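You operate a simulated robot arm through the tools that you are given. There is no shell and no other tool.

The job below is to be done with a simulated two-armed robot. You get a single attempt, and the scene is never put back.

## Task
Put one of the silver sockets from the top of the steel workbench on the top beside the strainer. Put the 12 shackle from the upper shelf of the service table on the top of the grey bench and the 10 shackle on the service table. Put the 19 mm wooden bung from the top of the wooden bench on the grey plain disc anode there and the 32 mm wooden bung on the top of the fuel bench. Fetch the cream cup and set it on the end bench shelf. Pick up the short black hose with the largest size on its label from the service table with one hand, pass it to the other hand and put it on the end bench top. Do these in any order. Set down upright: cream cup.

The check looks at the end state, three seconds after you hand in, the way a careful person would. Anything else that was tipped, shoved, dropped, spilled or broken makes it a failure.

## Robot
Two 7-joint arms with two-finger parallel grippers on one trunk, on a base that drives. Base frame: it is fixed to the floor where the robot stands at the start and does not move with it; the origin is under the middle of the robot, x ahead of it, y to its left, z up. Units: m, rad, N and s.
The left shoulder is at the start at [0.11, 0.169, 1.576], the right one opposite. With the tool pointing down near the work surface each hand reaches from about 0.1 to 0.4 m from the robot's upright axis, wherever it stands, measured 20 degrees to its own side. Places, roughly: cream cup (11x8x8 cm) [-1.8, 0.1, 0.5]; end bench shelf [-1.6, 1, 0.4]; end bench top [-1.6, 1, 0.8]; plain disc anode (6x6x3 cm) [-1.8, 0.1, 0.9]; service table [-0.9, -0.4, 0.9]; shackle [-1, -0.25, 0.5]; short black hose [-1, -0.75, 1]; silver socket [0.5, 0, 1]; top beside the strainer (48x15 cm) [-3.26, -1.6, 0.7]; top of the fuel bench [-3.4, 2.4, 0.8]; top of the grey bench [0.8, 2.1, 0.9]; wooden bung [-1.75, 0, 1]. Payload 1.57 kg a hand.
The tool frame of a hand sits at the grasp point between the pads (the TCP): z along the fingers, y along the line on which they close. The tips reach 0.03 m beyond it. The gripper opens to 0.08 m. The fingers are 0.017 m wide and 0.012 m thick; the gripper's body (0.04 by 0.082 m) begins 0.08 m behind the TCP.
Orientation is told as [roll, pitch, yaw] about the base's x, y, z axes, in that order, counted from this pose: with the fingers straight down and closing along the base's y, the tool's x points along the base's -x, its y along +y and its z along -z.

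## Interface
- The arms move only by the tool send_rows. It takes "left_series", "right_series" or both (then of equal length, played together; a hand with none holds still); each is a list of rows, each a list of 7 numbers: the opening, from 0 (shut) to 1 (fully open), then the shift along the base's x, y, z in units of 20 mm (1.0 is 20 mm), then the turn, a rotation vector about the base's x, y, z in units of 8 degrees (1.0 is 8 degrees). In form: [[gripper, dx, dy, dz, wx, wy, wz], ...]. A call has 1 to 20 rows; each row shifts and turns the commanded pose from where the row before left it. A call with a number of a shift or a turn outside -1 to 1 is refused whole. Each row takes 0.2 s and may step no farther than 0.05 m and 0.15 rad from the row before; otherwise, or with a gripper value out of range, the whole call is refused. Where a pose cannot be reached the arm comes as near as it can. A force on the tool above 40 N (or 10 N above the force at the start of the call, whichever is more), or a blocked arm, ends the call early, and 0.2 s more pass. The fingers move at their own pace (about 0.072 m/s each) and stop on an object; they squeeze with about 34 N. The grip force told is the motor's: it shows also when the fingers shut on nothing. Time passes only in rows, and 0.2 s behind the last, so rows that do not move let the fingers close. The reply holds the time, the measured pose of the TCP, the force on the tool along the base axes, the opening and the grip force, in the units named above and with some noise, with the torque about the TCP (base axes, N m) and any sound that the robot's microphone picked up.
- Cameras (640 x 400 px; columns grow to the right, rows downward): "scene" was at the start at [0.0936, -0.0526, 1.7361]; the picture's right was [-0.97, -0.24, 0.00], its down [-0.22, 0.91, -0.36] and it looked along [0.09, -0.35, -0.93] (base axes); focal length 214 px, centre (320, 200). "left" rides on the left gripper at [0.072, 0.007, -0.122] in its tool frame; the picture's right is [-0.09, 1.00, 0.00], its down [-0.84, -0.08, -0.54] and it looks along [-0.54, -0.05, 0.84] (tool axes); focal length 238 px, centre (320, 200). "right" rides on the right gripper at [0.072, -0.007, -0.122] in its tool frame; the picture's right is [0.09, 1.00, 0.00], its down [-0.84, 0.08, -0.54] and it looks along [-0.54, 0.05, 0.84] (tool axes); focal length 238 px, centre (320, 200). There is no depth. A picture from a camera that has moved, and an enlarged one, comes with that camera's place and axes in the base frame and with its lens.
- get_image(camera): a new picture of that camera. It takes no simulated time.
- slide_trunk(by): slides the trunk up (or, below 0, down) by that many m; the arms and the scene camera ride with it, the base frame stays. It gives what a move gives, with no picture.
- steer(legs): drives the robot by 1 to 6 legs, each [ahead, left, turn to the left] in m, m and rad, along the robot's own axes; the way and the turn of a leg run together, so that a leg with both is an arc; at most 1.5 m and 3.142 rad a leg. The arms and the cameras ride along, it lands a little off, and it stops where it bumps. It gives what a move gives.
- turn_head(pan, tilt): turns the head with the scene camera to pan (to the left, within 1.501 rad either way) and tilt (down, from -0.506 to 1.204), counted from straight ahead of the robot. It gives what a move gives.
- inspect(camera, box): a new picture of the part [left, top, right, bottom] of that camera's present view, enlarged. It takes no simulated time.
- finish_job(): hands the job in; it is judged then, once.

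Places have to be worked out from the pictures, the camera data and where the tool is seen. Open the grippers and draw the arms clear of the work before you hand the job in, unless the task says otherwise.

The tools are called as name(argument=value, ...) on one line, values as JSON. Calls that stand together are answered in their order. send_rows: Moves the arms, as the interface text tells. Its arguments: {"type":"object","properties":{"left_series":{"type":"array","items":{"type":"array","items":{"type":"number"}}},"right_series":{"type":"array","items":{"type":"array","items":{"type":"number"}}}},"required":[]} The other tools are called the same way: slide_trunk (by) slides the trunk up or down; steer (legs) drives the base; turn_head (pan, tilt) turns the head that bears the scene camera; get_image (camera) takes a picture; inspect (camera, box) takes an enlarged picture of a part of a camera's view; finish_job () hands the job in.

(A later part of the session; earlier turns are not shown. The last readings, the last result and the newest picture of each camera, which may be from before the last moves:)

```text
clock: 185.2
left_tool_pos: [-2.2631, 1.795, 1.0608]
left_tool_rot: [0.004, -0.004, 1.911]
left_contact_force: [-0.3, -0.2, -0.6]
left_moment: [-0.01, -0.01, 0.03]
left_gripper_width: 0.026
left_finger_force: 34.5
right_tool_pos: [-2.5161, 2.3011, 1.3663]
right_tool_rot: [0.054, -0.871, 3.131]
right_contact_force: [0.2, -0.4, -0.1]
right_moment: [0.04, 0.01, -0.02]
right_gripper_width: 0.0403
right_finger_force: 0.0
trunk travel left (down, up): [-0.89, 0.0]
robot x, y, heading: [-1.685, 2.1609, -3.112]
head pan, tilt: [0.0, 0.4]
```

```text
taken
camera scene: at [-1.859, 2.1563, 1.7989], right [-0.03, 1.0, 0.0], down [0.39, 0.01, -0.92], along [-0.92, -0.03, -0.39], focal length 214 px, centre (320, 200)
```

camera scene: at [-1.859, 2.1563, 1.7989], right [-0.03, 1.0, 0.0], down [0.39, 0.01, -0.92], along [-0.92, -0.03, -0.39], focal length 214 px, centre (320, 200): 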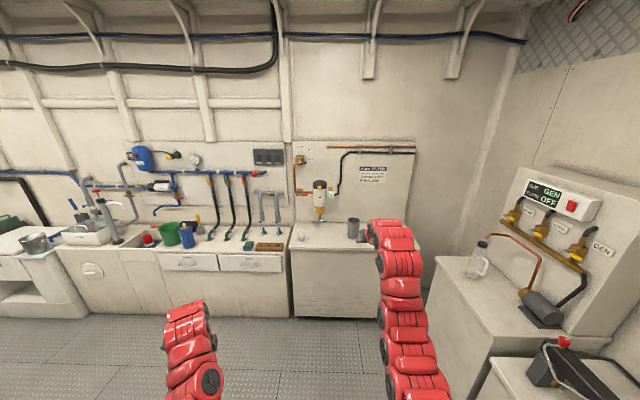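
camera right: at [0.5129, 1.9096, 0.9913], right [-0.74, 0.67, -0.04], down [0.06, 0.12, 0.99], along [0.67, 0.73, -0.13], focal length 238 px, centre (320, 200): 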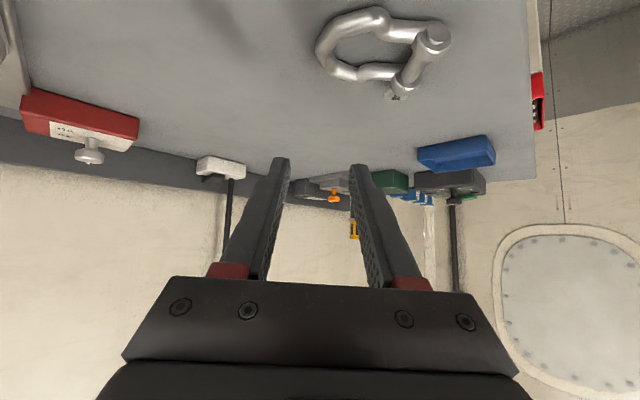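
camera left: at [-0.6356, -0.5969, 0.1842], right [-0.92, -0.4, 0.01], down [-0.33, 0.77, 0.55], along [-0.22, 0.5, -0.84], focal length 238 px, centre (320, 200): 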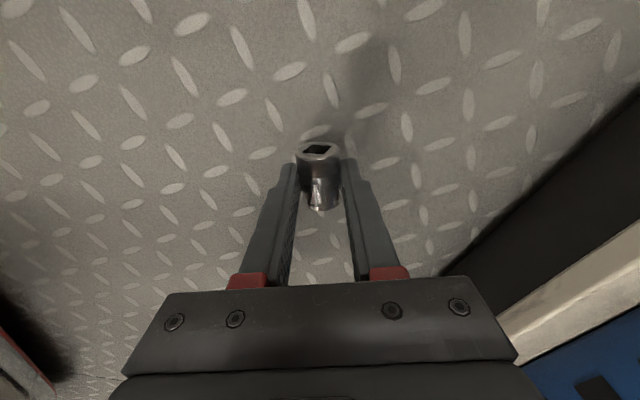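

Now I see the fuel bench (right ahead), the long wall benches, and the island with the wooden bench to the left. I'll deliver the socket first. I retract the right arm to a compact pose, then turn to face −y down the aisle.

send_rows(right_series=[[0.5, 1, 0.64, 0, 0, 0, 0], [0.5, 1, 0.64, 0, 0, 0, 0], [0.5, 1, 0.64, 0, 0, 0, 0], [0.5, 1, 0.64, 0, 0, 0, 0], [0.5, 1, 0.64, 0, 0, 0, 0], [0.5, 1, 0.64, 0, 0, 0, 0], [0.5, 1, 0.64, 0, 0, 0, 0], [0.5, 1, 0.64, 0, 0, 0, 0], [0.5, 1, 0.64, 0, 0, 0, 0], [0.5, 1, 0.64, 0, 0, 0, 0], [0.5, 1, 0.64, 0, 0, 0, 0], [0.5, 1, 0.64, 0, 0, 0, 0], [0.5, 1, 0.64, 0, 0, 0, 0]])

steer(legs=[[0.85, 0.1, 0.4], [0, 0, 1.14]])

turn_head(pan=0, tilt=0.5)

get_image(camera="scene")

```text
clock: 188.0
left_tool_pos: [-2.2616, 1.7953, 1.0618]
left_tool_rot: [0.004, -0.004, 1.915]
left_contact_force: [0.3, 0.4, -0.6]
left_moment: [-0.02, 0.03, -0.03]
left_gripper_width: 0.026
left_finger_force: 34.1
right_tool_pos: [-2.2534, 2.4675, 1.3683]
right_tool_rot: [0.053, -0.872, 3.133]
right_contact_force: [-0.1, 0.5, -0.4]
right_moment: [0.01, 0.03, -0.01]
right_gripper_width: 0.04
right_finger_force: 0.1
trunk travel left (down, up): [-0.89, 0.0]
robot x, y, heading: [-1.6875, 2.1572, -3.118]
head pan, tilt: [0.0, 0.4]
```

```text
clock: 195.3
left_tool_pos: [-2.1368, 1.2833, 1.0607]
left_tool_rot: [0.006, -0.006, -2.843]
left_contact_force: [-0.4, 0.6, -1.2]
left_moment: [0.03, 0.02, -0.01]
left_gripper_width: 0.0257
left_finger_force: 33.8
right_tool_pos: [-2.8075, 1.3208, 1.3678]
right_tool_rot: [0.051, -0.871, -1.625]
right_contact_force: [-0.1, -0.4, -0.3]
right_moment: [0.02, -0.02, -0.01]
right_gripper_width: 0.0404
right_finger_force: 0.1
trunk travel left (down, up): [-0.89, 0.0]
robot x, y, heading: [-2.4736, 1.8768, -1.587]
head pan, tilt: [0.0, 0.4]
```

```text
clock: 196.0
left_tool_pos: [-2.1365, 1.2837, 1.0612]
left_tool_rot: [0.005, -0.005, -2.842]
left_contact_force: [0.0, -0.7, 0.4]
left_moment: [0.01, -0.02, -0.03]
left_gripper_width: 0.0258
left_finger_force: 33.8
right_tool_pos: [-2.808, 1.3202, 1.3677]
right_tool_rot: [0.052, -0.871, -1.624]
right_contact_force: [-1.2, 0.8, 0.4]
right_moment: [0.02, 0.0, -0.02]
right_gripper_width: 0.0398
right_finger_force: 0.1
trunk travel left (down, up): [-0.89, 0.0]
robot x, y, heading: [-2.4774, 1.8743, -1.581]
head pan, tilt: [0.0, 0.499]
```

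```text
taken
camera scene: at [-2.4786, 1.7055, 1.7898], right [-1.0, 0.02, 0.0], down [0.01, 0.48, -0.88], along [-0.01, -0.88, -0.48], focal length 214 px, centre (320, 200)
```

scene: 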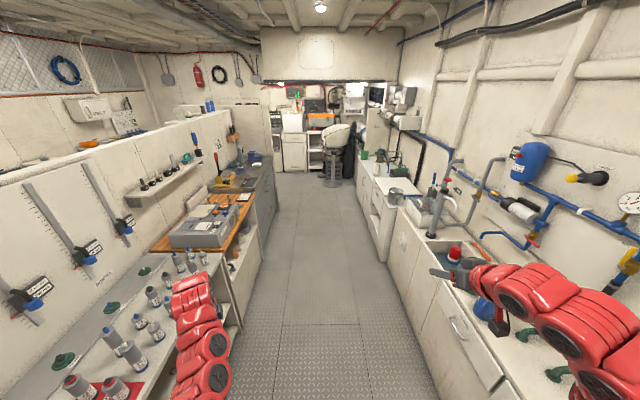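

The aisle is ~0.9 m wide and clear. I drive 1.45 m ahead to look at the wooden bench on the way.

steer(legs=[[1.45, -0.03, 0]])

turn_head(pan=0.6, tilt=0.6)

get_image(camera="scene")

turn_head(pan=-0.2, tilt=0.5)

get_image(camera="scene")

```text
clock: 203.3
left_tool_pos: [-2.2002, -0.1844, 1.0611]
left_tool_rot: [0.004, -0.006, -2.851]
left_contact_force: [0.5, 0.0, -0.7]
left_moment: [0.04, -0.01, -0.03]
left_gripper_width: 0.0258
left_finger_force: 33.8
right_tool_pos: [-2.8695, -0.1423, 1.3668]
right_tool_rot: [0.053, -0.871, -1.633]
right_contact_force: [0.2, 0.4, 0.0]
right_moment: [0.01, 0.01, 0.03]
right_gripper_width: 0.0401
right_finger_force: 0.0
trunk travel left (down, up): [-0.89, 0.0]
robot x, y, heading: [-2.5347, 0.4041, -1.593]
head pan, tilt: [0.0, 0.499]
```

```text
clock: 204.3
left_tool_pos: [-2.1989, -0.1846, 1.0601]
left_tool_rot: [0.004, -0.005, -2.851]
left_contact_force: [-0.1, 0.1, -0.4]
left_moment: [-0.02, 0.0, 0.0]
left_gripper_width: 0.026
left_finger_force: 33.9
right_tool_pos: [-2.8699, -0.144, 1.3669]
right_tool_rot: [0.053, -0.871, -1.633]
right_contact_force: [0.0, 0.9, -0.3]
right_moment: [0.0, -0.03, -0.03]
right_gripper_width: 0.0402
right_finger_force: 0.2
trunk travel left (down, up): [-0.89, 0.0]
robot x, y, heading: [-2.5324, 0.4069, -1.593]
head pan, tilt: [0.6, 0.6]
```

```text
taken
camera scene: at [-2.4879, 0.2568, 1.7807], right [-0.84, -0.55, 0.0], down [-0.31, 0.47, -0.83], along [0.45, -0.69, -0.56], focal length 214 px, centre (320, 200)
```

scene: 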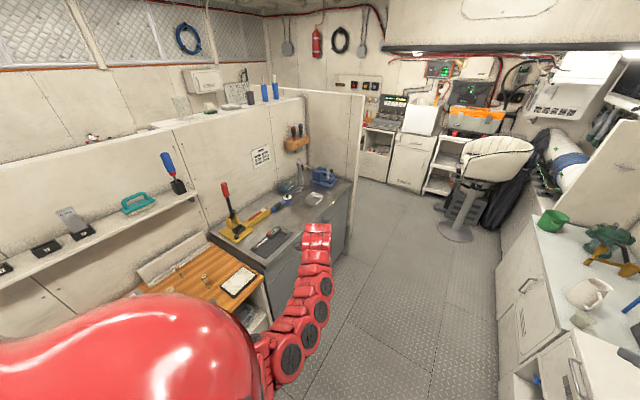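

```text
clock: 205.4
left_tool_pos: [-2.1995, -0.1851, 1.0604]
left_tool_rot: [0.005, -0.005, -2.851]
left_contact_force: [0.0, 0.3, -0.7]
left_moment: [0.0, -0.01, 0.01]
left_gripper_width: 0.0261
left_finger_force: 34.2
right_tool_pos: [-2.8696, -0.144, 1.367]
right_tool_rot: [0.053, -0.871, -1.633]
right_contact_force: [-0.1, 0.2, 0.1]
right_moment: [-0.04, 0.01, 0.0]
right_gripper_width: 0.04
right_finger_force: 0.0
trunk travel left (down, up): [-0.89, 0.0]
robot x, y, heading: [-2.5354, 0.409, -1.592]
head pan, tilt: [-0.201, 0.499]
```

```text
taken
camera scene: at [-2.5562, 0.242, 1.7898], right [-0.98, 0.22, 0.0], down [0.11, 0.47, -0.88], along [-0.19, -0.86, -0.48], focal length 214 px, centre (320, 200)
```

scene: 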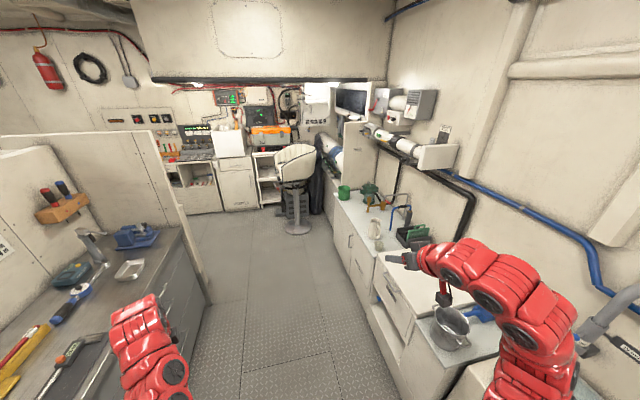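

I zoom in on the area at [-3.26,-1.6] beside the strainer.

inspect(camera="scene", box=[310, 150, 450, 260])

```text
3.64 times, centred on (380, 205) of scene
camera zoom: at [-2.5562, 0.242, 1.7898], right [-0.98, 0.22, 0.0], down [0.11, 0.47, -0.88], along [-0.19, -0.86, -0.48], focal length 780 px, centre (102, 182)
```

zoom: 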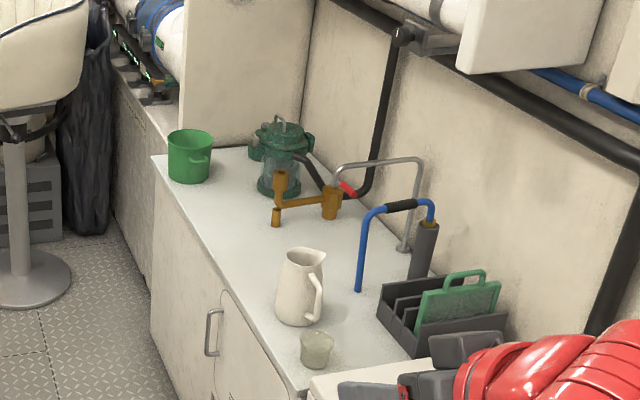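

The free strip beside the strainer (counter z≈0.7, front edge x≈-3.17) is around [-3.25,-1.46], between the green cup and the jug. I drive down the aisle to y≈-1.07, shifting slightly right, then rotate to face the counter.

steer(legs=[[1.45, -0.08, 0], [0, 0, -1.55]])

turn_head(pan=0.4, tilt=0.8)

get_image(camera="scene")

get_image(camera="left")

```text
clock: 216.5
left_tool_pos: [-3.2125, -1.4238, 1.0616]
left_tool_rot: [0.006, -0.005, 1.899]
left_contact_force: [0.6, -0.3, -1.9]
left_moment: [-0.02, -0.02, -0.01]
left_gripper_width: 0.0262
left_finger_force: 33.9
right_tool_pos: [-3.1955, -0.7523, 1.3682]
right_tool_rot: [0.052, -0.87, 3.117]
right_contact_force: [0.8, -0.3, -0.1]
right_moment: [-0.01, -0.04, 0.01]
right_gripper_width: 0.04
right_finger_force: 0.0
trunk travel left (down, up): [-0.89, 0.0]
robot x, y, heading: [-2.6318, -1.0683, -3.123]
head pan, tilt: [-0.201, 0.499]
```

```text
clock: 217.5
left_tool_pos: [-3.2118, -1.424, 1.0612]
left_tool_rot: [0.007, -0.006, 1.898]
left_contact_force: [0.3, 0.0, -0.9]
left_moment: [-0.04, -0.05, -0.01]
left_gripper_width: 0.026
left_finger_force: 33.7
right_tool_pos: [-3.1949, -0.7532, 1.3684]
right_tool_rot: [0.05, -0.87, 3.119]
right_contact_force: [0.4, -0.3, 0.1]
right_moment: [-0.01, -0.01, -0.01]
right_gripper_width: 0.0397
right_finger_force: 0.0
trunk travel left (down, up): [-0.89, 0.0]
robot x, y, heading: [-2.6296, -1.065, -3.13]
head pan, tilt: [0.4, 0.799]
```

```text
taken
camera scene: at [-2.7855, -1.0992, 1.7639], right [-0.4, 0.92, 0.0], down [0.66, 0.29, -0.7], along [-0.64, -0.28, -0.72], focal length 214 px, centre (320, 200)
```

scene: 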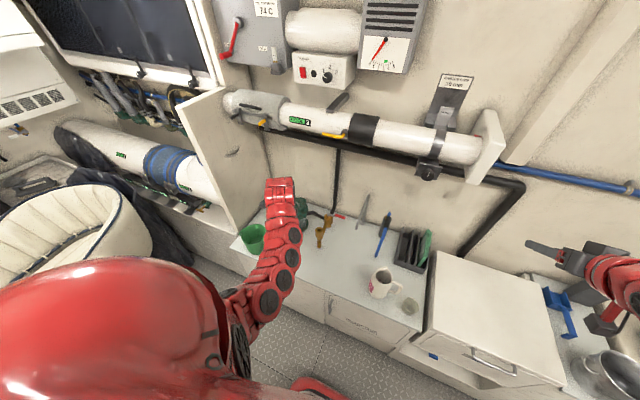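

```text
taken
camera left: at [-3.194, -1.4945, 1.1827], right [-0.97, -0.23, 0.01], down [-0.19, 0.82, 0.55], along [-0.13, 0.53, -0.84], focal length 238 px, centre (320, 200)
```

left: 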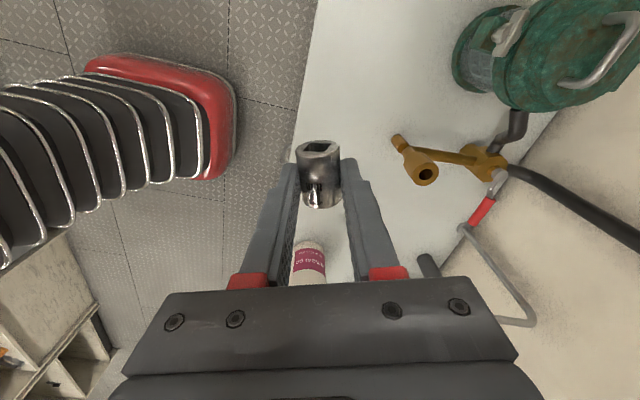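

The front edge is at x≈-3.18. I yaw the left tool +72° (so the socket's axis points away from the edge) and shift it to x≈-3.255.

send_rows(left_series=[[0, -0.22, -0.15, 0, 0, 0, 1], [0, -0.22, -0.15, 0, 0, 0, 1], [0, -0.22, -0.15, 0, 0, 0, 1], [0, -0.22, -0.15, 0, 0, 0, 1], [0, -0.22, -0.15, 0, 0, 0, 1], [0, -0.22, -0.15, 0, 0, 0, 1], [0, -0.22, -0.15, 0, 0, 0, 1], [0, -0.22, -0.15, 0, 0, 0, 1], [0, -0.22, -0.15, 0, 0, 0, 1]])

get_image(camera="left")

```text
clock: 219.5
left_tool_pos: [-3.2538, -1.4512, 1.06]
left_tool_rot: [0.005, -0.001, -3.124]
left_contact_force: [1.0, 0.1, -0.3]
left_moment: [0.0, 0.04, 0.02]
left_gripper_width: 0.0259
left_finger_force: 34.1
right_tool_pos: [-3.1951, -0.752, 1.3679]
right_tool_rot: [0.052, -0.871, 3.117]
right_contact_force: [-0.4, 0.3, -0.6]
right_moment: [0.01, -0.05, 0.01]
right_gripper_width: 0.0402
right_finger_force: 0.1
trunk travel left (down, up): [-0.89, 0.0]
robot x, y, heading: [-2.6315, -1.0685, -3.125]
head pan, tilt: [0.4, 0.799]
```

```text
taken
camera left: at [-3.1795, -1.4557, 1.1829], right [-0.08, -1.0, 0.01], down [-0.84, 0.07, 0.55], along [-0.54, 0.04, -0.84], focal length 238 px, centre (320, 200)
```

left: 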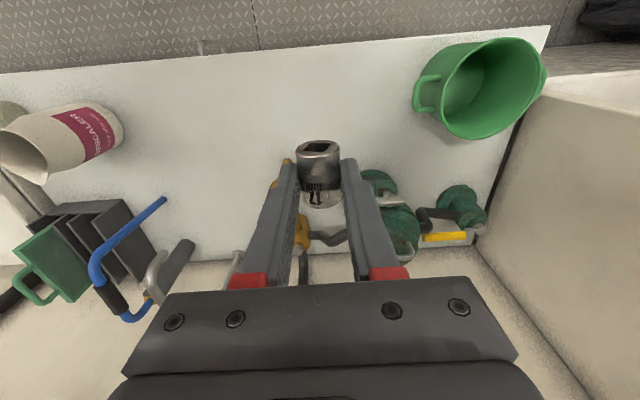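

The socket is held over the free part of the counter. I lower the trunk 0.3 m.

slide_trunk(by=-0.28)

get_image(camera="left")

get_image(camera="scene")

```text
clock: 222.3
left_tool_pos: [-3.2522, -1.4513, 0.782]
left_tool_rot: [0.006, -0.005, -3.128]
left_contact_force: [-0.2, 0.5, -0.7]
left_moment: [-0.02, -0.02, 0.0]
left_gripper_width: 0.0261
left_finger_force: 34.0
right_tool_pos: [-3.1948, -0.7529, 1.088]
right_tool_rot: [0.053, -0.873, 3.116]
right_contact_force: [-0.4, 0.6, -0.5]
right_moment: [0.0, 0.05, 0.01]
right_gripper_width: 0.0398
right_finger_force: 0.0
trunk travel left (down, up): [-0.61, 0.28]
robot x, y, heading: [-2.6334, -1.068, -3.13]
head pan, tilt: [0.4, 0.799]
```

```text
taken
camera left: at [-3.1793, -1.4557, 0.9031], right [-0.08, -1.0, 0.01], down [-0.83, 0.07, 0.55], along [-0.54, 0.04, -0.84], focal length 238 px, centre (320, 200)
```

left: 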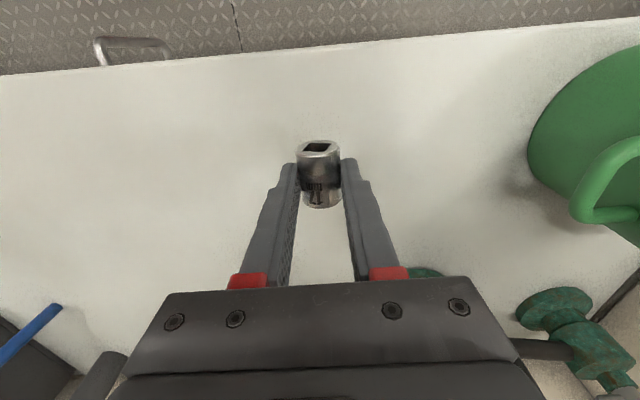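

```text
taken
camera scene: at [-2.7852, -1.0992, 1.4839], right [-0.4, 0.92, 0.0], down [0.66, 0.29, -0.7], along [-0.64, -0.28, -0.72], focal length 214 px, centre (320, 200)
```

scene: 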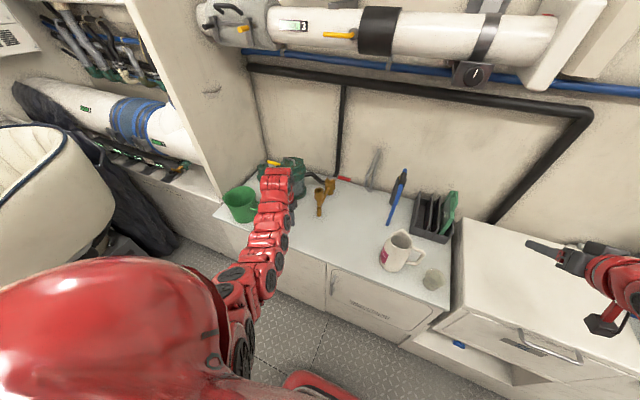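

I lower with the arm now, finishing in small steps.

send_rows(left_series=[[0, 0, 0, -1, 0, 0, 0], [0, 0, 0, -0.8, 0, 0, 0], [0, 0, 0, -0.2, 0, 0, 0], [0, 0, 0, -0.15, 0, 0, 0]])

get_image(camera="left")

```text
clock: 223.3
left_tool_pos: [-3.253, -1.4514, 0.738]
left_tool_rot: [0.008, -0.004, -3.128]
left_contact_force: [-0.1, 0.2, -0.7]
left_moment: [0.03, -0.01, 0.02]
left_gripper_width: 0.0256
left_finger_force: 34.5
right_tool_pos: [-3.1972, -0.7518, 1.0879]
right_tool_rot: [0.053, -0.871, 3.116]
right_contact_force: [-0.2, 0.3, 0.1]
right_moment: [-0.01, -0.01, 0.01]
right_gripper_width: 0.0402
right_finger_force: 0.1
trunk travel left (down, up): [-0.61, 0.28]
robot x, y, heading: [-2.6302, -1.0677, -3.127]
head pan, tilt: [0.4, 0.799]
```

```text
taken
camera left: at [-3.1804, -1.4558, 0.8607], right [-0.08, -1.0, 0.01], down [-0.84, 0.07, 0.55], along [-0.54, 0.04, -0.84], focal length 238 px, centre (320, 200)
```

left: 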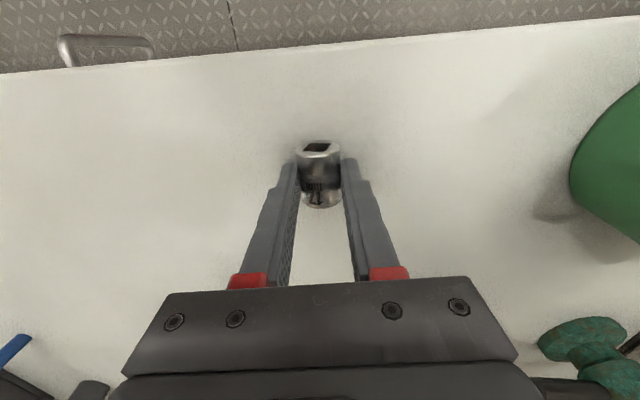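

No contact yet. Continue down in 4 mm steps.

send_rows(left_series=[[0, 0, 0, -0.2, 0, 0, 0], [0, 0, 0, -0.2, 0, 0, 0], [0, 0, 0, -0.1, 0, 0, 0]])

inspect(camera="left", box=[260, 110, 380, 230])

```text
clock: 224.2
left_tool_pos: [-3.253, -1.4494, 0.7317]
left_tool_rot: [0.007, -0.011, -3.13]
left_contact_force: [-5.8, 3.1, 20.7]
left_moment: [0.1, 0.23, -0.05]
left_gripper_width: 0.0264
left_finger_force: 33.8
right_tool_pos: [-3.1951, -0.7501, 1.0885]
right_tool_rot: [0.056, -0.873, 3.115]
right_contact_force: [-0.1, 0.4, 1.2]
right_moment: [0.02, 0.0, 0.0]
right_gripper_width: 0.0401
right_finger_force: 0.0
trunk travel left (down, up): [-0.61, 0.28]
robot x, y, heading: [-2.6242, -1.0691, -3.128]
head pan, tilt: [0.4, 0.799]
```

```text
3.33 times, centred on (320, 170) of left
camera zoom: at [-3.18, -1.4548, 0.8527], right [-0.08, -1.0, 0.01], down [-0.83, 0.07, 0.55], along [-0.55, 0.04, -0.84], focal length 794 px, centre (320, 300)
```

zoom: 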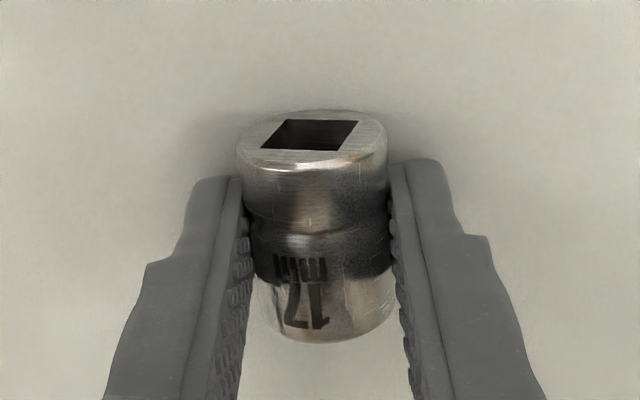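

Contact felt. I relieve 2.5 mm and open the fingers, then check that it stays.

send_rows(left_series=[[0, 0, 0, 0.13, 0, 0, 0], [0, 0, 0, 0, 0, 0, 0], [0.36, 0, 0, 0, 0, 0, 0], [0.4, 0, 0, 0, 0, 0, 0], [0.5, 0, 0, 0, 0, 0, 0], [0.6, 0, 0, 0, 0, 0, 0]])

get_image(camera="left")

```text
clock: 225.6
left_tool_pos: [-3.253, -1.4516, 0.7308]
left_tool_rot: [0.005, -0.004, -3.126]
left_contact_force: [-0.2, 0.1, 0.0]
left_moment: [-0.01, 0.0, 0.02]
left_gripper_width: 0.0479
left_finger_force: 0.0
right_tool_pos: [-3.1962, -0.7526, 1.0879]
right_tool_rot: [0.052, -0.87, 3.117]
right_contact_force: [0.0, 0.3, -0.2]
right_moment: [-0.02, 0.02, 0.02]
right_gripper_width: 0.04
right_finger_force: 0.1
trunk travel left (down, up): [-0.61, 0.28]
robot x, y, heading: [-2.6296, -1.0707, -3.126]
head pan, tilt: [0.4, 0.799]
```

```text
taken
camera left: at [-3.1804, -1.4563, 0.8532], right [-0.08, -1.0, 0.01], down [-0.84, 0.07, 0.55], along [-0.54, 0.04, -0.84], focal length 238 px, centre (320, 200)
```

left: 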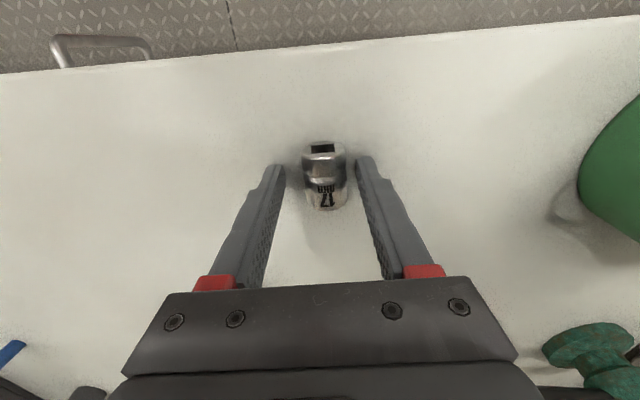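

The socket lies on the counter between the open fingers. I wait a second to verify it isn't rolling.

send_rows(left_series=[[0.8, 0, 0, 0, 0, 0, 0], [1, 0, 0, 0, 0, 0, 0], [1, 0, 0, 0, 0, 0, 0], [1, 0, 0, 0, 0, 0, 0], [1, 0, 0, 0, 0, 0, 0], [1, 0, 0, 0, 0, 0, 0]])

get_image(camera="left")

```text
clock: 226.9
left_tool_pos: [-3.2526, -1.4525, 0.7315]
left_tool_rot: [0.006, -0.005, -3.127]
left_contact_force: [0.1, -0.2, -0.8]
left_moment: [0.01, -0.02, -0.03]
left_gripper_width: 0.08
left_finger_force: 0.1
right_tool_pos: [-3.1966, -0.7538, 1.0881]
right_tool_rot: [0.052, -0.87, 3.118]
right_contact_force: [0.2, 0.1, 0.2]
right_moment: [0.0, -0.06, 0.0]
right_gripper_width: 0.04
right_finger_force: 0.0
trunk travel left (down, up): [-0.61, 0.28]
robot x, y, heading: [-2.6292, -1.0645, -3.132]
head pan, tilt: [0.4, 0.799]
```

```text
taken
camera left: at [-3.1804, -1.4564, 0.8533], right [-0.08, -1.0, 0.01], down [-0.83, 0.07, 0.55], along [-0.54, 0.04, -0.84], focal length 238 px, centre (320, 200)
```

left: 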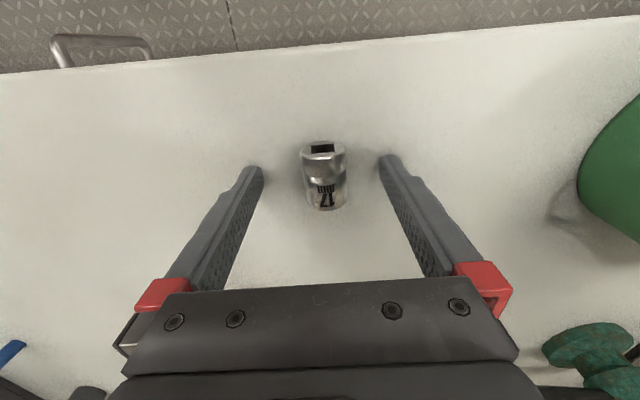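

The socket is at rest. I raise the left hand straight up, then tilt it and tuck it into the same compact carrying pose as the right hand.

send_rows(left_series=[[1, 0, 0, 0.6, 0, 0, 0], [1, 0, 0, 1, 0, 0, 0], [1, 0, 0, 1, 0, 0, 0], [1, 0, 0, 1, 0, 0, 0], [1, 0, 0, 1, 0, 0, 0], [1, 0.3, 0, 1, 0, 0.9, 0], [1, 0.3, 0, 1, 0, 0.9, 0], [1, 0.3, 0, 1, 0, 0.9, 0], [1, 0.3, 0, 1, 0, 0.9, 0], [1, 0.3, 0, 1, 0, 0.9, 0], [1, 0.3, 0, 1, 0, 0.9, 0], [1, 0.3, 0, 1, 0, 0.8, 0], [1, 0.3, 0, 1, 0, 0, 0], [1, 0.3, 0, 1, 0, 0, 0], [1, 0.3, 0, 1, 0, 0, 0], [1, 0.3, 0, 1, 0, 0, 0], [1, 0.3, 0, 1, 0, 0, 0]])

slide_trunk(by=0.28)

get_image(camera="scene")

```text
clock: 230.6
left_tool_pos: [-3.2295, -1.4235, 1.0174]
left_tool_rot: [-0.003, -0.872, -3.12]
left_contact_force: [0.2, 0.7, -0.1]
left_moment: [-0.02, -0.03, 0.0]
left_gripper_width: 0.08
left_finger_force: 0.1
left hand out of reach, approached as far as the arm can: row 13, 14, 15, 16, 17
right_tool_pos: [-3.1952, -0.7527, 1.0879]
right_tool_rot: [0.055, -0.87, 3.117]
right_contact_force: [0.7, -0.1, 1.2]
right_moment: [-0.03, -0.01, 0.01]
right_gripper_width: 0.0396
right_finger_force: 0.1
trunk travel left (down, up): [-0.61, 0.28]
robot x, y, heading: [-2.6304, -1.0671, -3.126]
head pan, tilt: [0.4, 0.799]
```

```text
clock: 233.4
left_tool_pos: [-3.2303, -1.4237, 1.2982]
left_tool_rot: [-0.005, -0.872, -3.12]
left_contact_force: [0.3, 0.0, 0.1]
left_moment: [-0.04, 0.0, 0.04]
left_gripper_width: 0.0803
left_finger_force: 0.1
right_tool_pos: [-3.1958, -0.7521, 1.3675]
right_tool_rot: [0.052, -0.871, 3.118]
right_contact_force: [0.1, 0.1, -0.2]
right_moment: [-0.01, 0.01, 0.0]
right_gripper_width: 0.04
right_finger_force: 0.1
trunk travel left (down, up): [-0.89, 0.0]
robot x, y, heading: [-2.6308, -1.0679, -3.127]
head pan, tilt: [0.4, 0.799]
```

```text
taken
camera scene: at [-2.7853, -1.0991, 1.7638], right [-0.4, 0.92, 0.0], down [0.66, 0.29, -0.7], along [-0.64, -0.28, -0.72], focal length 214 px, centre (320, 200)
```

scene: 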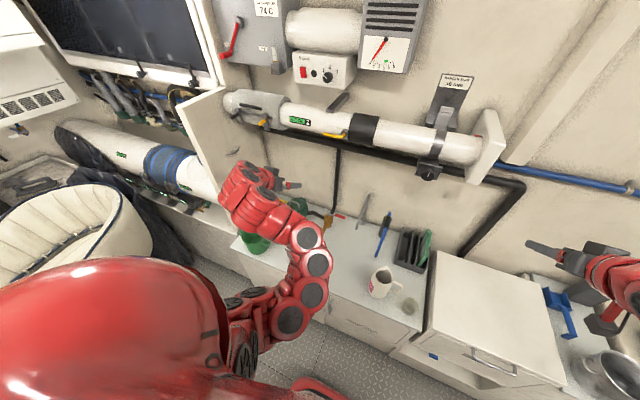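

Both hands are high now. I back off slightly and rotate left 180° to face the island.

steer(legs=[[-0.08, 0, 0], [0, 0, 1.57], [0, 0, 1.55]])

turn_head(pan=0.6, tilt=0.7)

get_image(camera="scene")

```text
clock: 240.3
left_tool_pos: [-1.8966, -1.295, 1.2993]
left_tool_rot: [-0.015, -0.873, -0.86]
left_contact_force: [-15.4, -13.9, -0.6]
left_moment: [0.42, -0.54, 0.63]
left_gripper_width: 0.0615
left_finger_force: 0.1
right_tool_pos: [-2.4136, -1.7001, 1.3667]
right_tool_rot: [0.057, -0.871, -0.869]
right_contact_force: [-0.5, 0.0, -0.2]
right_moment: [0.02, -0.02, -0.03]
right_gripper_width: 0.0399
right_finger_force: 0.0
trunk travel left (down, up): [-0.89, 0.0]
robot x, y, heading: [-2.5464, -1.0647, -0.827]
head pan, tilt: [0.4, 0.799]
stopped in leg 3: the force on the tool passed its limit at 58 N (the readings are from after the stop); the commanded pose is now the measured one
```

```text
clock: 241.0
left_tool_pos: [-1.8942, -1.2943, 1.2991]
left_tool_rot: [-0.008, -0.875, -0.857]
left_contact_force: [-17.0, -17.8, -5.4]
left_moment: [0.38, -0.53, 0.59]
left_gripper_width: 0.059
left_finger_force: 0.0
right_tool_pos: [-2.4124, -1.7018, 1.3677]
right_tool_rot: [0.059, -0.87, -0.873]
right_contact_force: [0.3, -0.4, -0.9]
right_moment: [0.01, -0.02, -0.02]
right_gripper_width: 0.04
right_finger_force: 0.0
trunk travel left (down, up): [-0.89, 0.0]
robot x, y, heading: [-2.5484, -1.0681, -0.826]
head pan, tilt: [0.6, 0.7]
```

```text
taken
camera scene: at [-2.4162, -1.1497, 1.7721], right [-0.23, -0.97, 0.0], down [-0.63, 0.15, -0.77], along [0.75, -0.17, -0.64], focal length 214 px, centre (320, 200)
```

scene: 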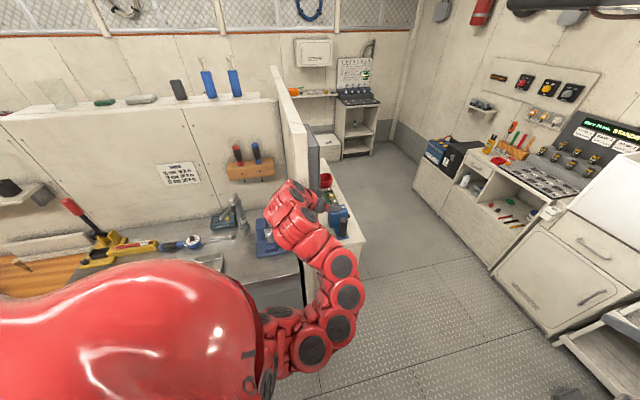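

The left hand touched the end of a side panel (fixed wall) at y≈-1.25. I rotate back right, reverse up the aisle to y≈0, then turn toward the wooden bench.

steer(legs=[[0, 0, -0.75], [-1.15, 0, 0]])

get_image(camera="left")

get_image(camera="scene")

```text
clock: 249.0
left_tool_pos: [-2.2045, -0.5082, 1.298]
left_tool_rot: [-0.015, -0.875, -1.61]
left_contact_force: [0.0, 0.1, 0.3]
left_moment: [-0.03, -0.06, -0.02]
left_gripper_width: 0.0802
left_finger_force: 0.1
right_tool_pos: [-2.8609, -0.4484, 1.3681]
right_tool_rot: [0.052, -0.871, -1.626]
right_contact_force: [0.4, 0.2, 0.4]
right_moment: [-0.02, -0.02, -0.01]
right_gripper_width: 0.0397
right_finger_force: 0.0
trunk travel left (down, up): [-0.89, 0.0]
robot x, y, heading: [-2.5297, 0.1031, -1.589]
head pan, tilt: [0.6, 0.7]
```

```text
taken
camera left: at [-2.1901, -0.3693, 1.3218], right [0.99, -0.11, 0.06], down [-0.07, -0.12, 0.99], along [-0.1, -0.99, -0.12], focal length 238 px, centre (320, 200)
```

left: 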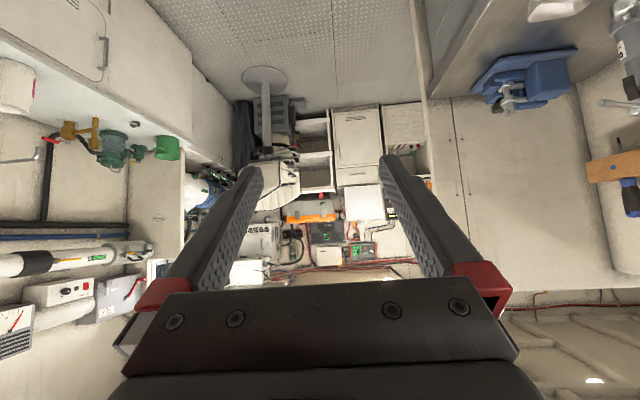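

```text
taken
camera scene: at [-2.4836, -0.0444, 1.772], right [-0.84, -0.55, 0.0], down [-0.35, 0.54, -0.76], along [0.42, -0.64, -0.64], focal length 214 px, centre (320, 200)
```

scene: 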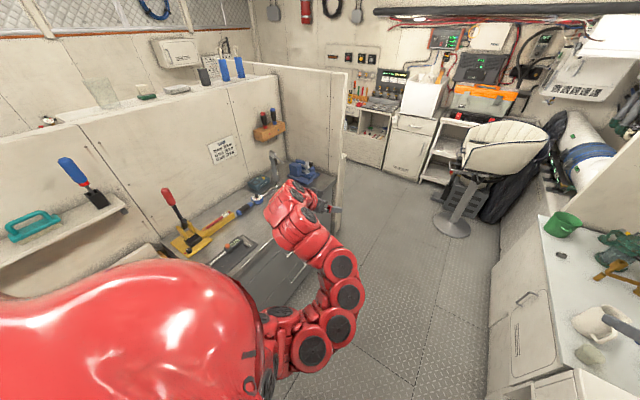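

The socket is visible resting on the counter. Now I rotate left 90° to face the wooden bench.

steer(legs=[[0, 0, 1.59]])

turn_head(pan=0, tilt=0.85)

get_image(camera="scene")

```text
clock: 253.3
left_tool_pos: [-1.9358, 0.4637, 1.2979]
left_tool_rot: [-0.013, -0.874, 0.017]
left_contact_force: [-0.2, 0.6, -0.4]
left_moment: [0.0, -0.01, -0.02]
left_gripper_width: 0.0799
left_finger_force: 0.1
right_tool_pos: [-1.9565, -0.1955, 1.3686]
right_tool_rot: [0.054, -0.871, 0.0]
right_contact_force: [0.2, 0.1, -0.3]
right_moment: [0.0, 0.04, 0.0]
right_gripper_width: 0.0401
right_finger_force: 0.2
trunk travel left (down, up): [-0.89, 0.0]
robot x, y, heading: [-2.5286, 0.1058, 0.038]
head pan, tilt: [0.6, 0.7]
```

```text
clock: 254.3
left_tool_pos: [-1.9338, 0.4643, 1.2984]
left_tool_rot: [-0.015, -0.875, 0.018]
left_contact_force: [0.0, -0.5, -0.2]
left_moment: [0.01, 0.0, 0.01]
left_gripper_width: 0.0798
left_finger_force: 0.0
right_tool_pos: [-1.9572, -0.1947, 1.368]
right_tool_rot: [0.051, -0.872, 0.001]
right_contact_force: [0.2, -0.4, -0.8]
right_moment: [0.03, 0.04, -0.02]
right_gripper_width: 0.04
right_finger_force: 0.1
trunk travel left (down, up): [-0.89, 0.0]
robot x, y, heading: [-2.5282, 0.1062, 0.042]
head pan, tilt: [0.0, 0.85]
```

```text
taken
camera scene: at [-2.3704, 0.1133, 1.7599], right [0.04, -1.0, 0.0], down [-0.75, -0.03, -0.66], along [0.66, 0.03, -0.75], focal length 214 px, centre (320, 200)
```

scene: 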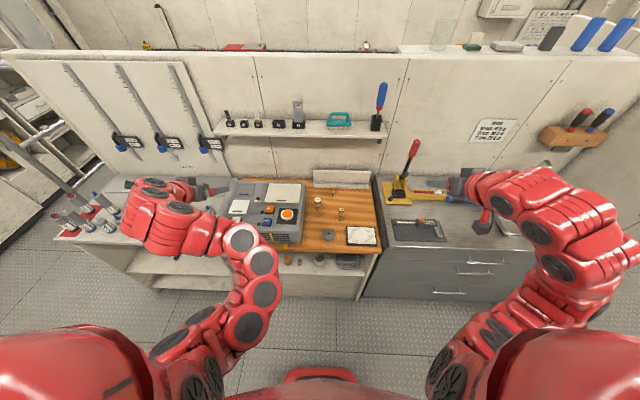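

Now the wooden bench is in front. I zoom in on its top and shelves.

inspect(camera="scene", box=[270, 170, 400, 280])

inspect(camera="scene", box=[40, 160, 280, 310])

```text
3.64 times, centred on (335, 225) of scene
camera zoom: at [-2.3704, 0.1133, 1.7599], right [0.04, -1.0, 0.0], down [-0.75, -0.03, -0.66], along [0.66, 0.03, -0.75], focal length 780 px, centre (266, 109)
```

zoom: 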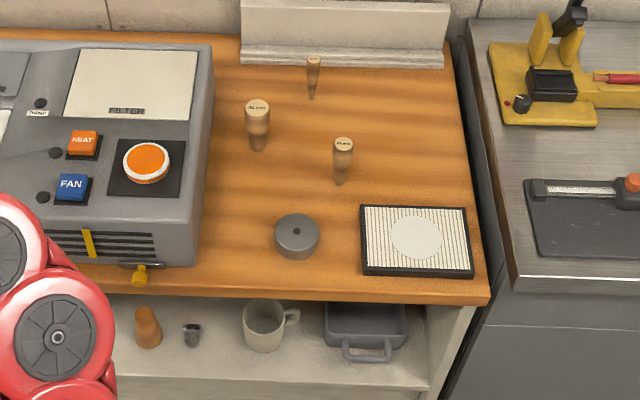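

```text
2.67 times, centred on (160, 235) of scene
camera zoom: at [-2.3704, 0.1133, 1.7599], right [0.04, -1.0, 0.0], down [-0.75, -0.03, -0.66], along [0.66, 0.03, -0.75], focal length 572 px, centre (747, 107)
```

zoom: 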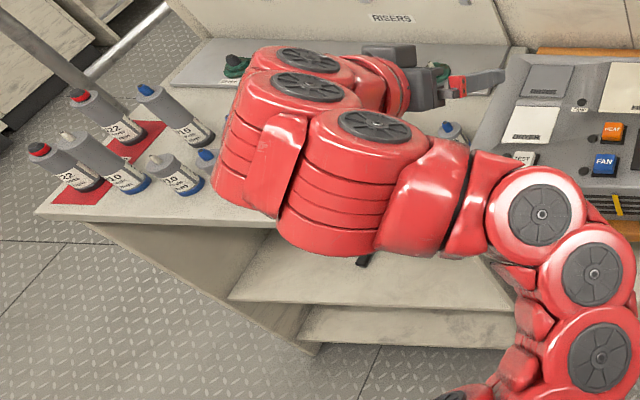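

I zoom tighter on the bungs' labels.

inspect(camera="scene", box=[305, 180, 365, 225])

inspect(camera="scene", box=[290, 240, 390, 290])

```text
8.89 times, centred on (335, 202) of scene
camera zoom: at [-2.3704, 0.1133, 1.7599], right [0.04, -1.0, 0.0], down [-0.75, -0.03, -0.66], along [0.66, 0.03, -0.75], focal length 1906 px, centre (187, 178)
```

zoom: 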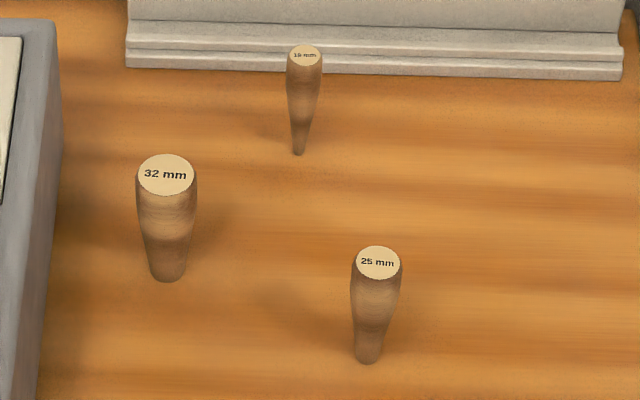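

```text
6.40 times, centred on (340, 265) of scene
camera zoom: at [-2.3704, 0.1133, 1.7599], right [0.04, -1.0, 0.0], down [-0.75, -0.03, -0.66], along [0.66, 0.03, -0.75], focal length 1373 px, centre (192, -216)
```

zoom: 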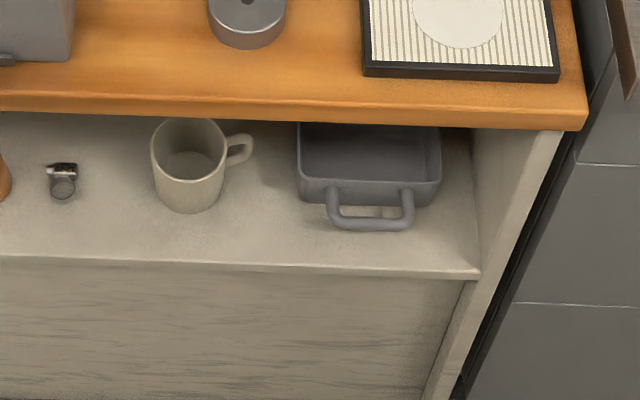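

The back bung is the 19 mm, left one 32 mm, right one 25 mm; the anode is at ≈[-1.837,0.10], and the cream cup stands on the shelf below. I'll use the left hand for the bungs. First I move the base closer and a bit right.

steer(legs=[[0.17, -0.12, -0.04]])

send_rows(left_series=[[1, 0.3, -1, 0, 0, 0.9, 0], [1, 0.3, -1, 0, 0, 0.9, 0], [1, 0.3, -1, 0, 0, 0.9, 0], [1, 0.3, -1, 0, 0, 0.9, 0], [1, 0.3, -1, 0, 0, 0.9, 0], [1, 0.3, -1, 0, 0, 0.9, 0], [1, 0.3, -1, 0, 0, 0.85, 0], [1, 0.3, -1, 0, 0, 0, 0], [1, 0.3, -1, 0, 0, 0, 0], [1, 0.3, -1, 0, 0, 0, 0], [1, 0.3, -1, 0, 0, 0, 0], [1, 0, -1, 0, 0, 0, 0]])

get_image(camera="left")

get_image(camera="scene")

```text
clock: 255.9
left_tool_pos: [-1.753, 0.3204, 1.2986]
left_tool_rot: [-0.016, -0.877, -0.023]
left_contact_force: [-0.1, 0.3, 0.3]
left_moment: [0.02, -0.03, 0.01]
left_gripper_width: 0.0799
left_finger_force: 0.0
right_tool_pos: [-1.8015, -0.3379, 1.3704]
right_tool_rot: [0.053, -0.873, -0.041]
right_contact_force: [-0.4, 0.3, 0.9]
right_moment: [-0.02, -0.01, 0.01]
right_gripper_width: 0.04
right_finger_force: 0.1
trunk travel left (down, up): [-0.89, 0.0]
robot x, y, heading: [-2.3576, -0.015, -0.003]
head pan, tilt: [0.0, 0.85]
```

```text
clock: 258.5
left_tool_pos: [-1.6468, 0.0654, 1.2085]
left_tool_rot: [-0.033, -0.004, -0.015]
left_contact_force: [0.7, -0.7, 0.2]
left_moment: [-0.02, -0.03, 0.0]
left_gripper_width: 0.0801
left_finger_force: 0.1
left hand out of reach, approached as far as the arm can: row 1, 2, 3, 4, 5
right_tool_pos: [-1.8003, -0.3385, 1.3677]
right_tool_rot: [0.055, -0.871, -0.04]
right_contact_force: [0.6, 0.1, 0.1]
right_moment: [0.01, -0.03, 0.05]
right_gripper_width: 0.0401
right_finger_force: 0.0
trunk travel left (down, up): [-0.89, 0.0]
robot x, y, heading: [-2.3565, -0.0112, -0.003]
head pan, tilt: [0.0, 0.85]
```

```text
taken
camera left: at [-1.7187, 0.0775, 1.3306], right [0.11, 0.99, -0.03], down [0.83, -0.07, 0.55], along [0.54, -0.09, -0.84], focal length 238 px, centre (320, 200)
```

left: 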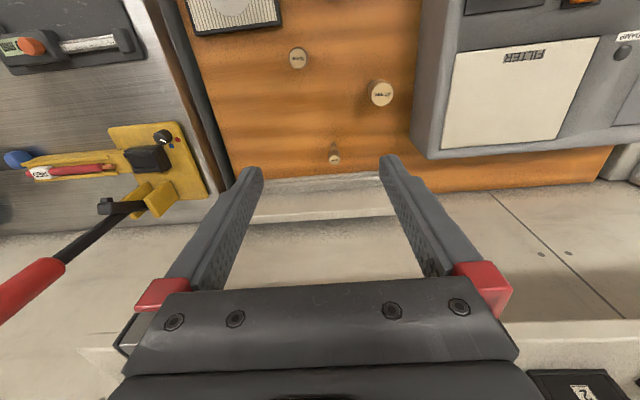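

```text
taken
camera scene: at [-2.201, -0.013, 1.7598], right [0.0, -1.0, 0.0], down [-0.75, 0.0, -0.66], along [0.66, 0.0, -0.75], focal length 214 px, centre (320, 200)
```

scene: 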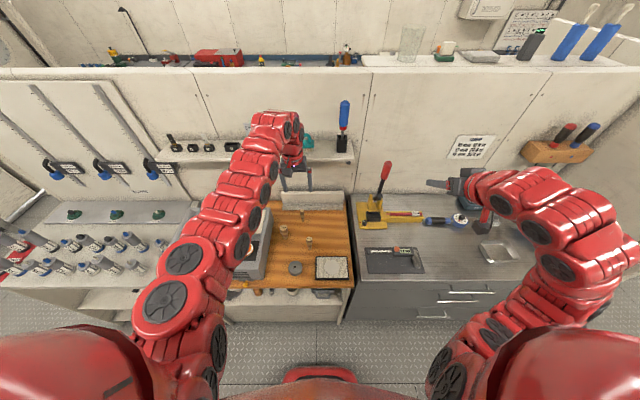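

The left hand is over the bungs. I zoom in to verify labels and get precise positions.

inspect(camera="left", box=[270, 30, 420, 180])

inspect(camera="left", box=[315, 140, 355, 170])

```text
2.67 times, centred on (345, 105) of left
camera zoom: at [-1.7187, 0.0775, 1.3306], right [0.11, 0.99, -0.03], down [0.83, -0.07, 0.55], along [0.54, -0.09, -0.84], focal length 636 px, centre (253, 453)
```

zoom: 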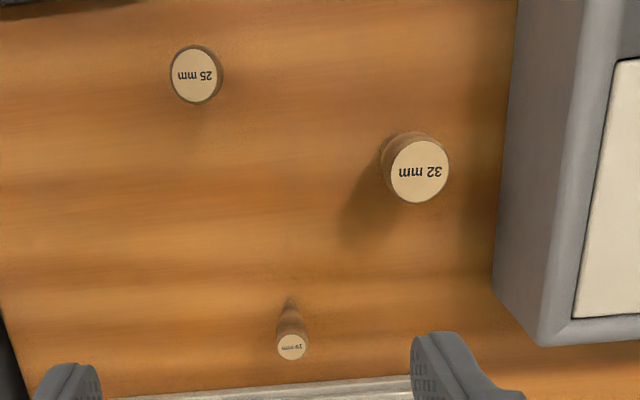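

```text
13.33 times, centred on (335, 155) of left
camera zoom: at [-1.7187, 0.0775, 1.3306], right [0.11, 0.99, -0.03], down [0.83, -0.07, 0.55], along [0.54, -0.09, -0.84], focal length 3178 px, centre (120, 800)
```

zoom: 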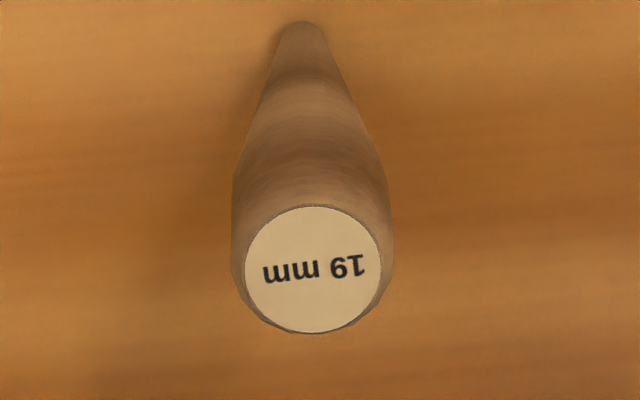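

19 mm confirmed at ≈[-1.565,0.070], top z≈0.98. I creep the base 3 cm ahead, lower the trunk 0.15 m, then tilt the left tool 20° for extra reach while moving above it.

steer(legs=[[0.03, 0, 0]])

slide_trunk(by=-0.15)

send_rows(left_series=[[1, 0.5, 0, 0, 0, -0.85, 0], [1, 0.5, 0, 0, 0, -0.85, 0], [1, 0.5, 0, 0, 0, -0.8, 0]])

get_image(camera="left")

get_image(camera="scene")

```text
clock: 259.4
left_tool_pos: [-1.6237, 0.0663, 1.2116]
left_tool_rot: [-0.033, -0.009, -0.017]
left_contact_force: [-0.1, 0.0, 0.6]
left_moment: [-0.02, -0.06, 0.05]
left_gripper_width: 0.0799
left_finger_force: 0.1
right_tool_pos: [-1.7775, -0.3369, 1.3718]
right_tool_rot: [0.054, -0.879, -0.042]
right_contact_force: [-0.4, -0.4, -0.3]
right_moment: [0.03, -0.02, 0.04]
right_gripper_width: 0.0403
right_finger_force: 0.1
trunk travel left (down, up): [-0.89, 0.0]
robot x, y, heading: [-2.3287, -0.0119, -0.004]
head pan, tilt: [0.0, 0.85]
```

```text
clock: 261.1
left_tool_pos: [-1.6173, 0.0658, 1.0582]
left_tool_rot: [-0.033, -0.004, -0.017]
left_contact_force: [0.0, 0.5, 0.2]
left_moment: [-0.01, 0.04, -0.03]
left_gripper_width: 0.0802
left_finger_force: 0.2
right_tool_pos: [-1.7712, -0.3381, 1.2174]
right_tool_rot: [0.055, -0.871, -0.043]
right_contact_force: [-0.5, -0.5, -0.5]
right_moment: [-0.01, 0.0, 0.01]
right_gripper_width: 0.0403
right_finger_force: 0.1
trunk travel left (down, up): [-0.74, 0.15]
robot x, y, heading: [-2.3299, -0.0107, -0.002]
head pan, tilt: [0.0, 0.85]
```

```text
clock: 261.9
left_tool_pos: [-1.5881, 0.0675, 1.0579]
left_tool_rot: [-0.029, -0.352, -0.018]
left_contact_force: [-0.9, -0.5, 0.8]
left_moment: [0.02, 0.01, -0.01]
left_gripper_width: 0.0801
left_finger_force: 0.0
right_tool_pos: [-1.7711, -0.3386, 1.2186]
right_tool_rot: [0.052, -0.871, -0.042]
right_contact_force: [0.0, 0.4, -0.6]
right_moment: [-0.01, 0.0, -0.04]
right_gripper_width: 0.0401
right_finger_force: 0.1
trunk travel left (down, up): [-0.74, 0.15]
robot x, y, heading: [-2.3317, -0.0138, -0.003]
head pan, tilt: [0.0, 0.85]
```

```text
taken
camera left: at [-1.6959, 0.0798, 1.1485], right [0.11, 0.99, 0.01], down [0.6, -0.07, 0.8], along [0.79, -0.09, -0.6], focal length 238 px, centre (320, 200)
```

left: 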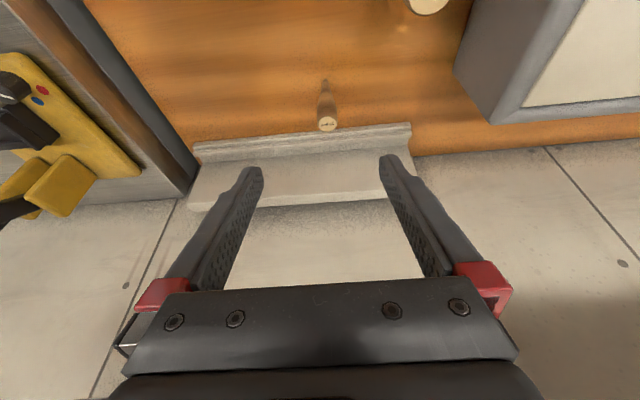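

```text
taken
camera scene: at [-2.1711, -0.0122, 1.6099], right [0.0, -1.0, 0.0], down [-0.75, 0.0, -0.66], along [0.66, 0.0, -0.75], focal length 214 px, centre (320, 200)
```

scene: 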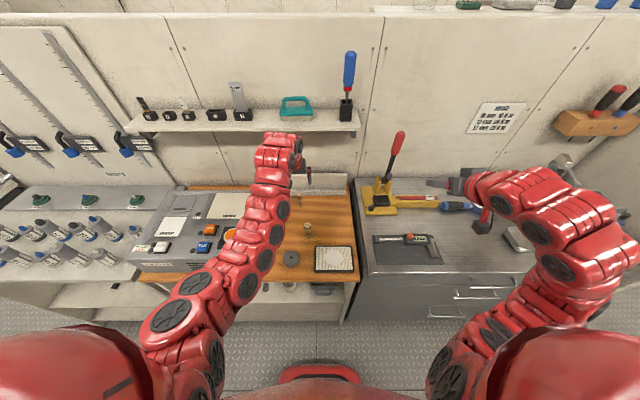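

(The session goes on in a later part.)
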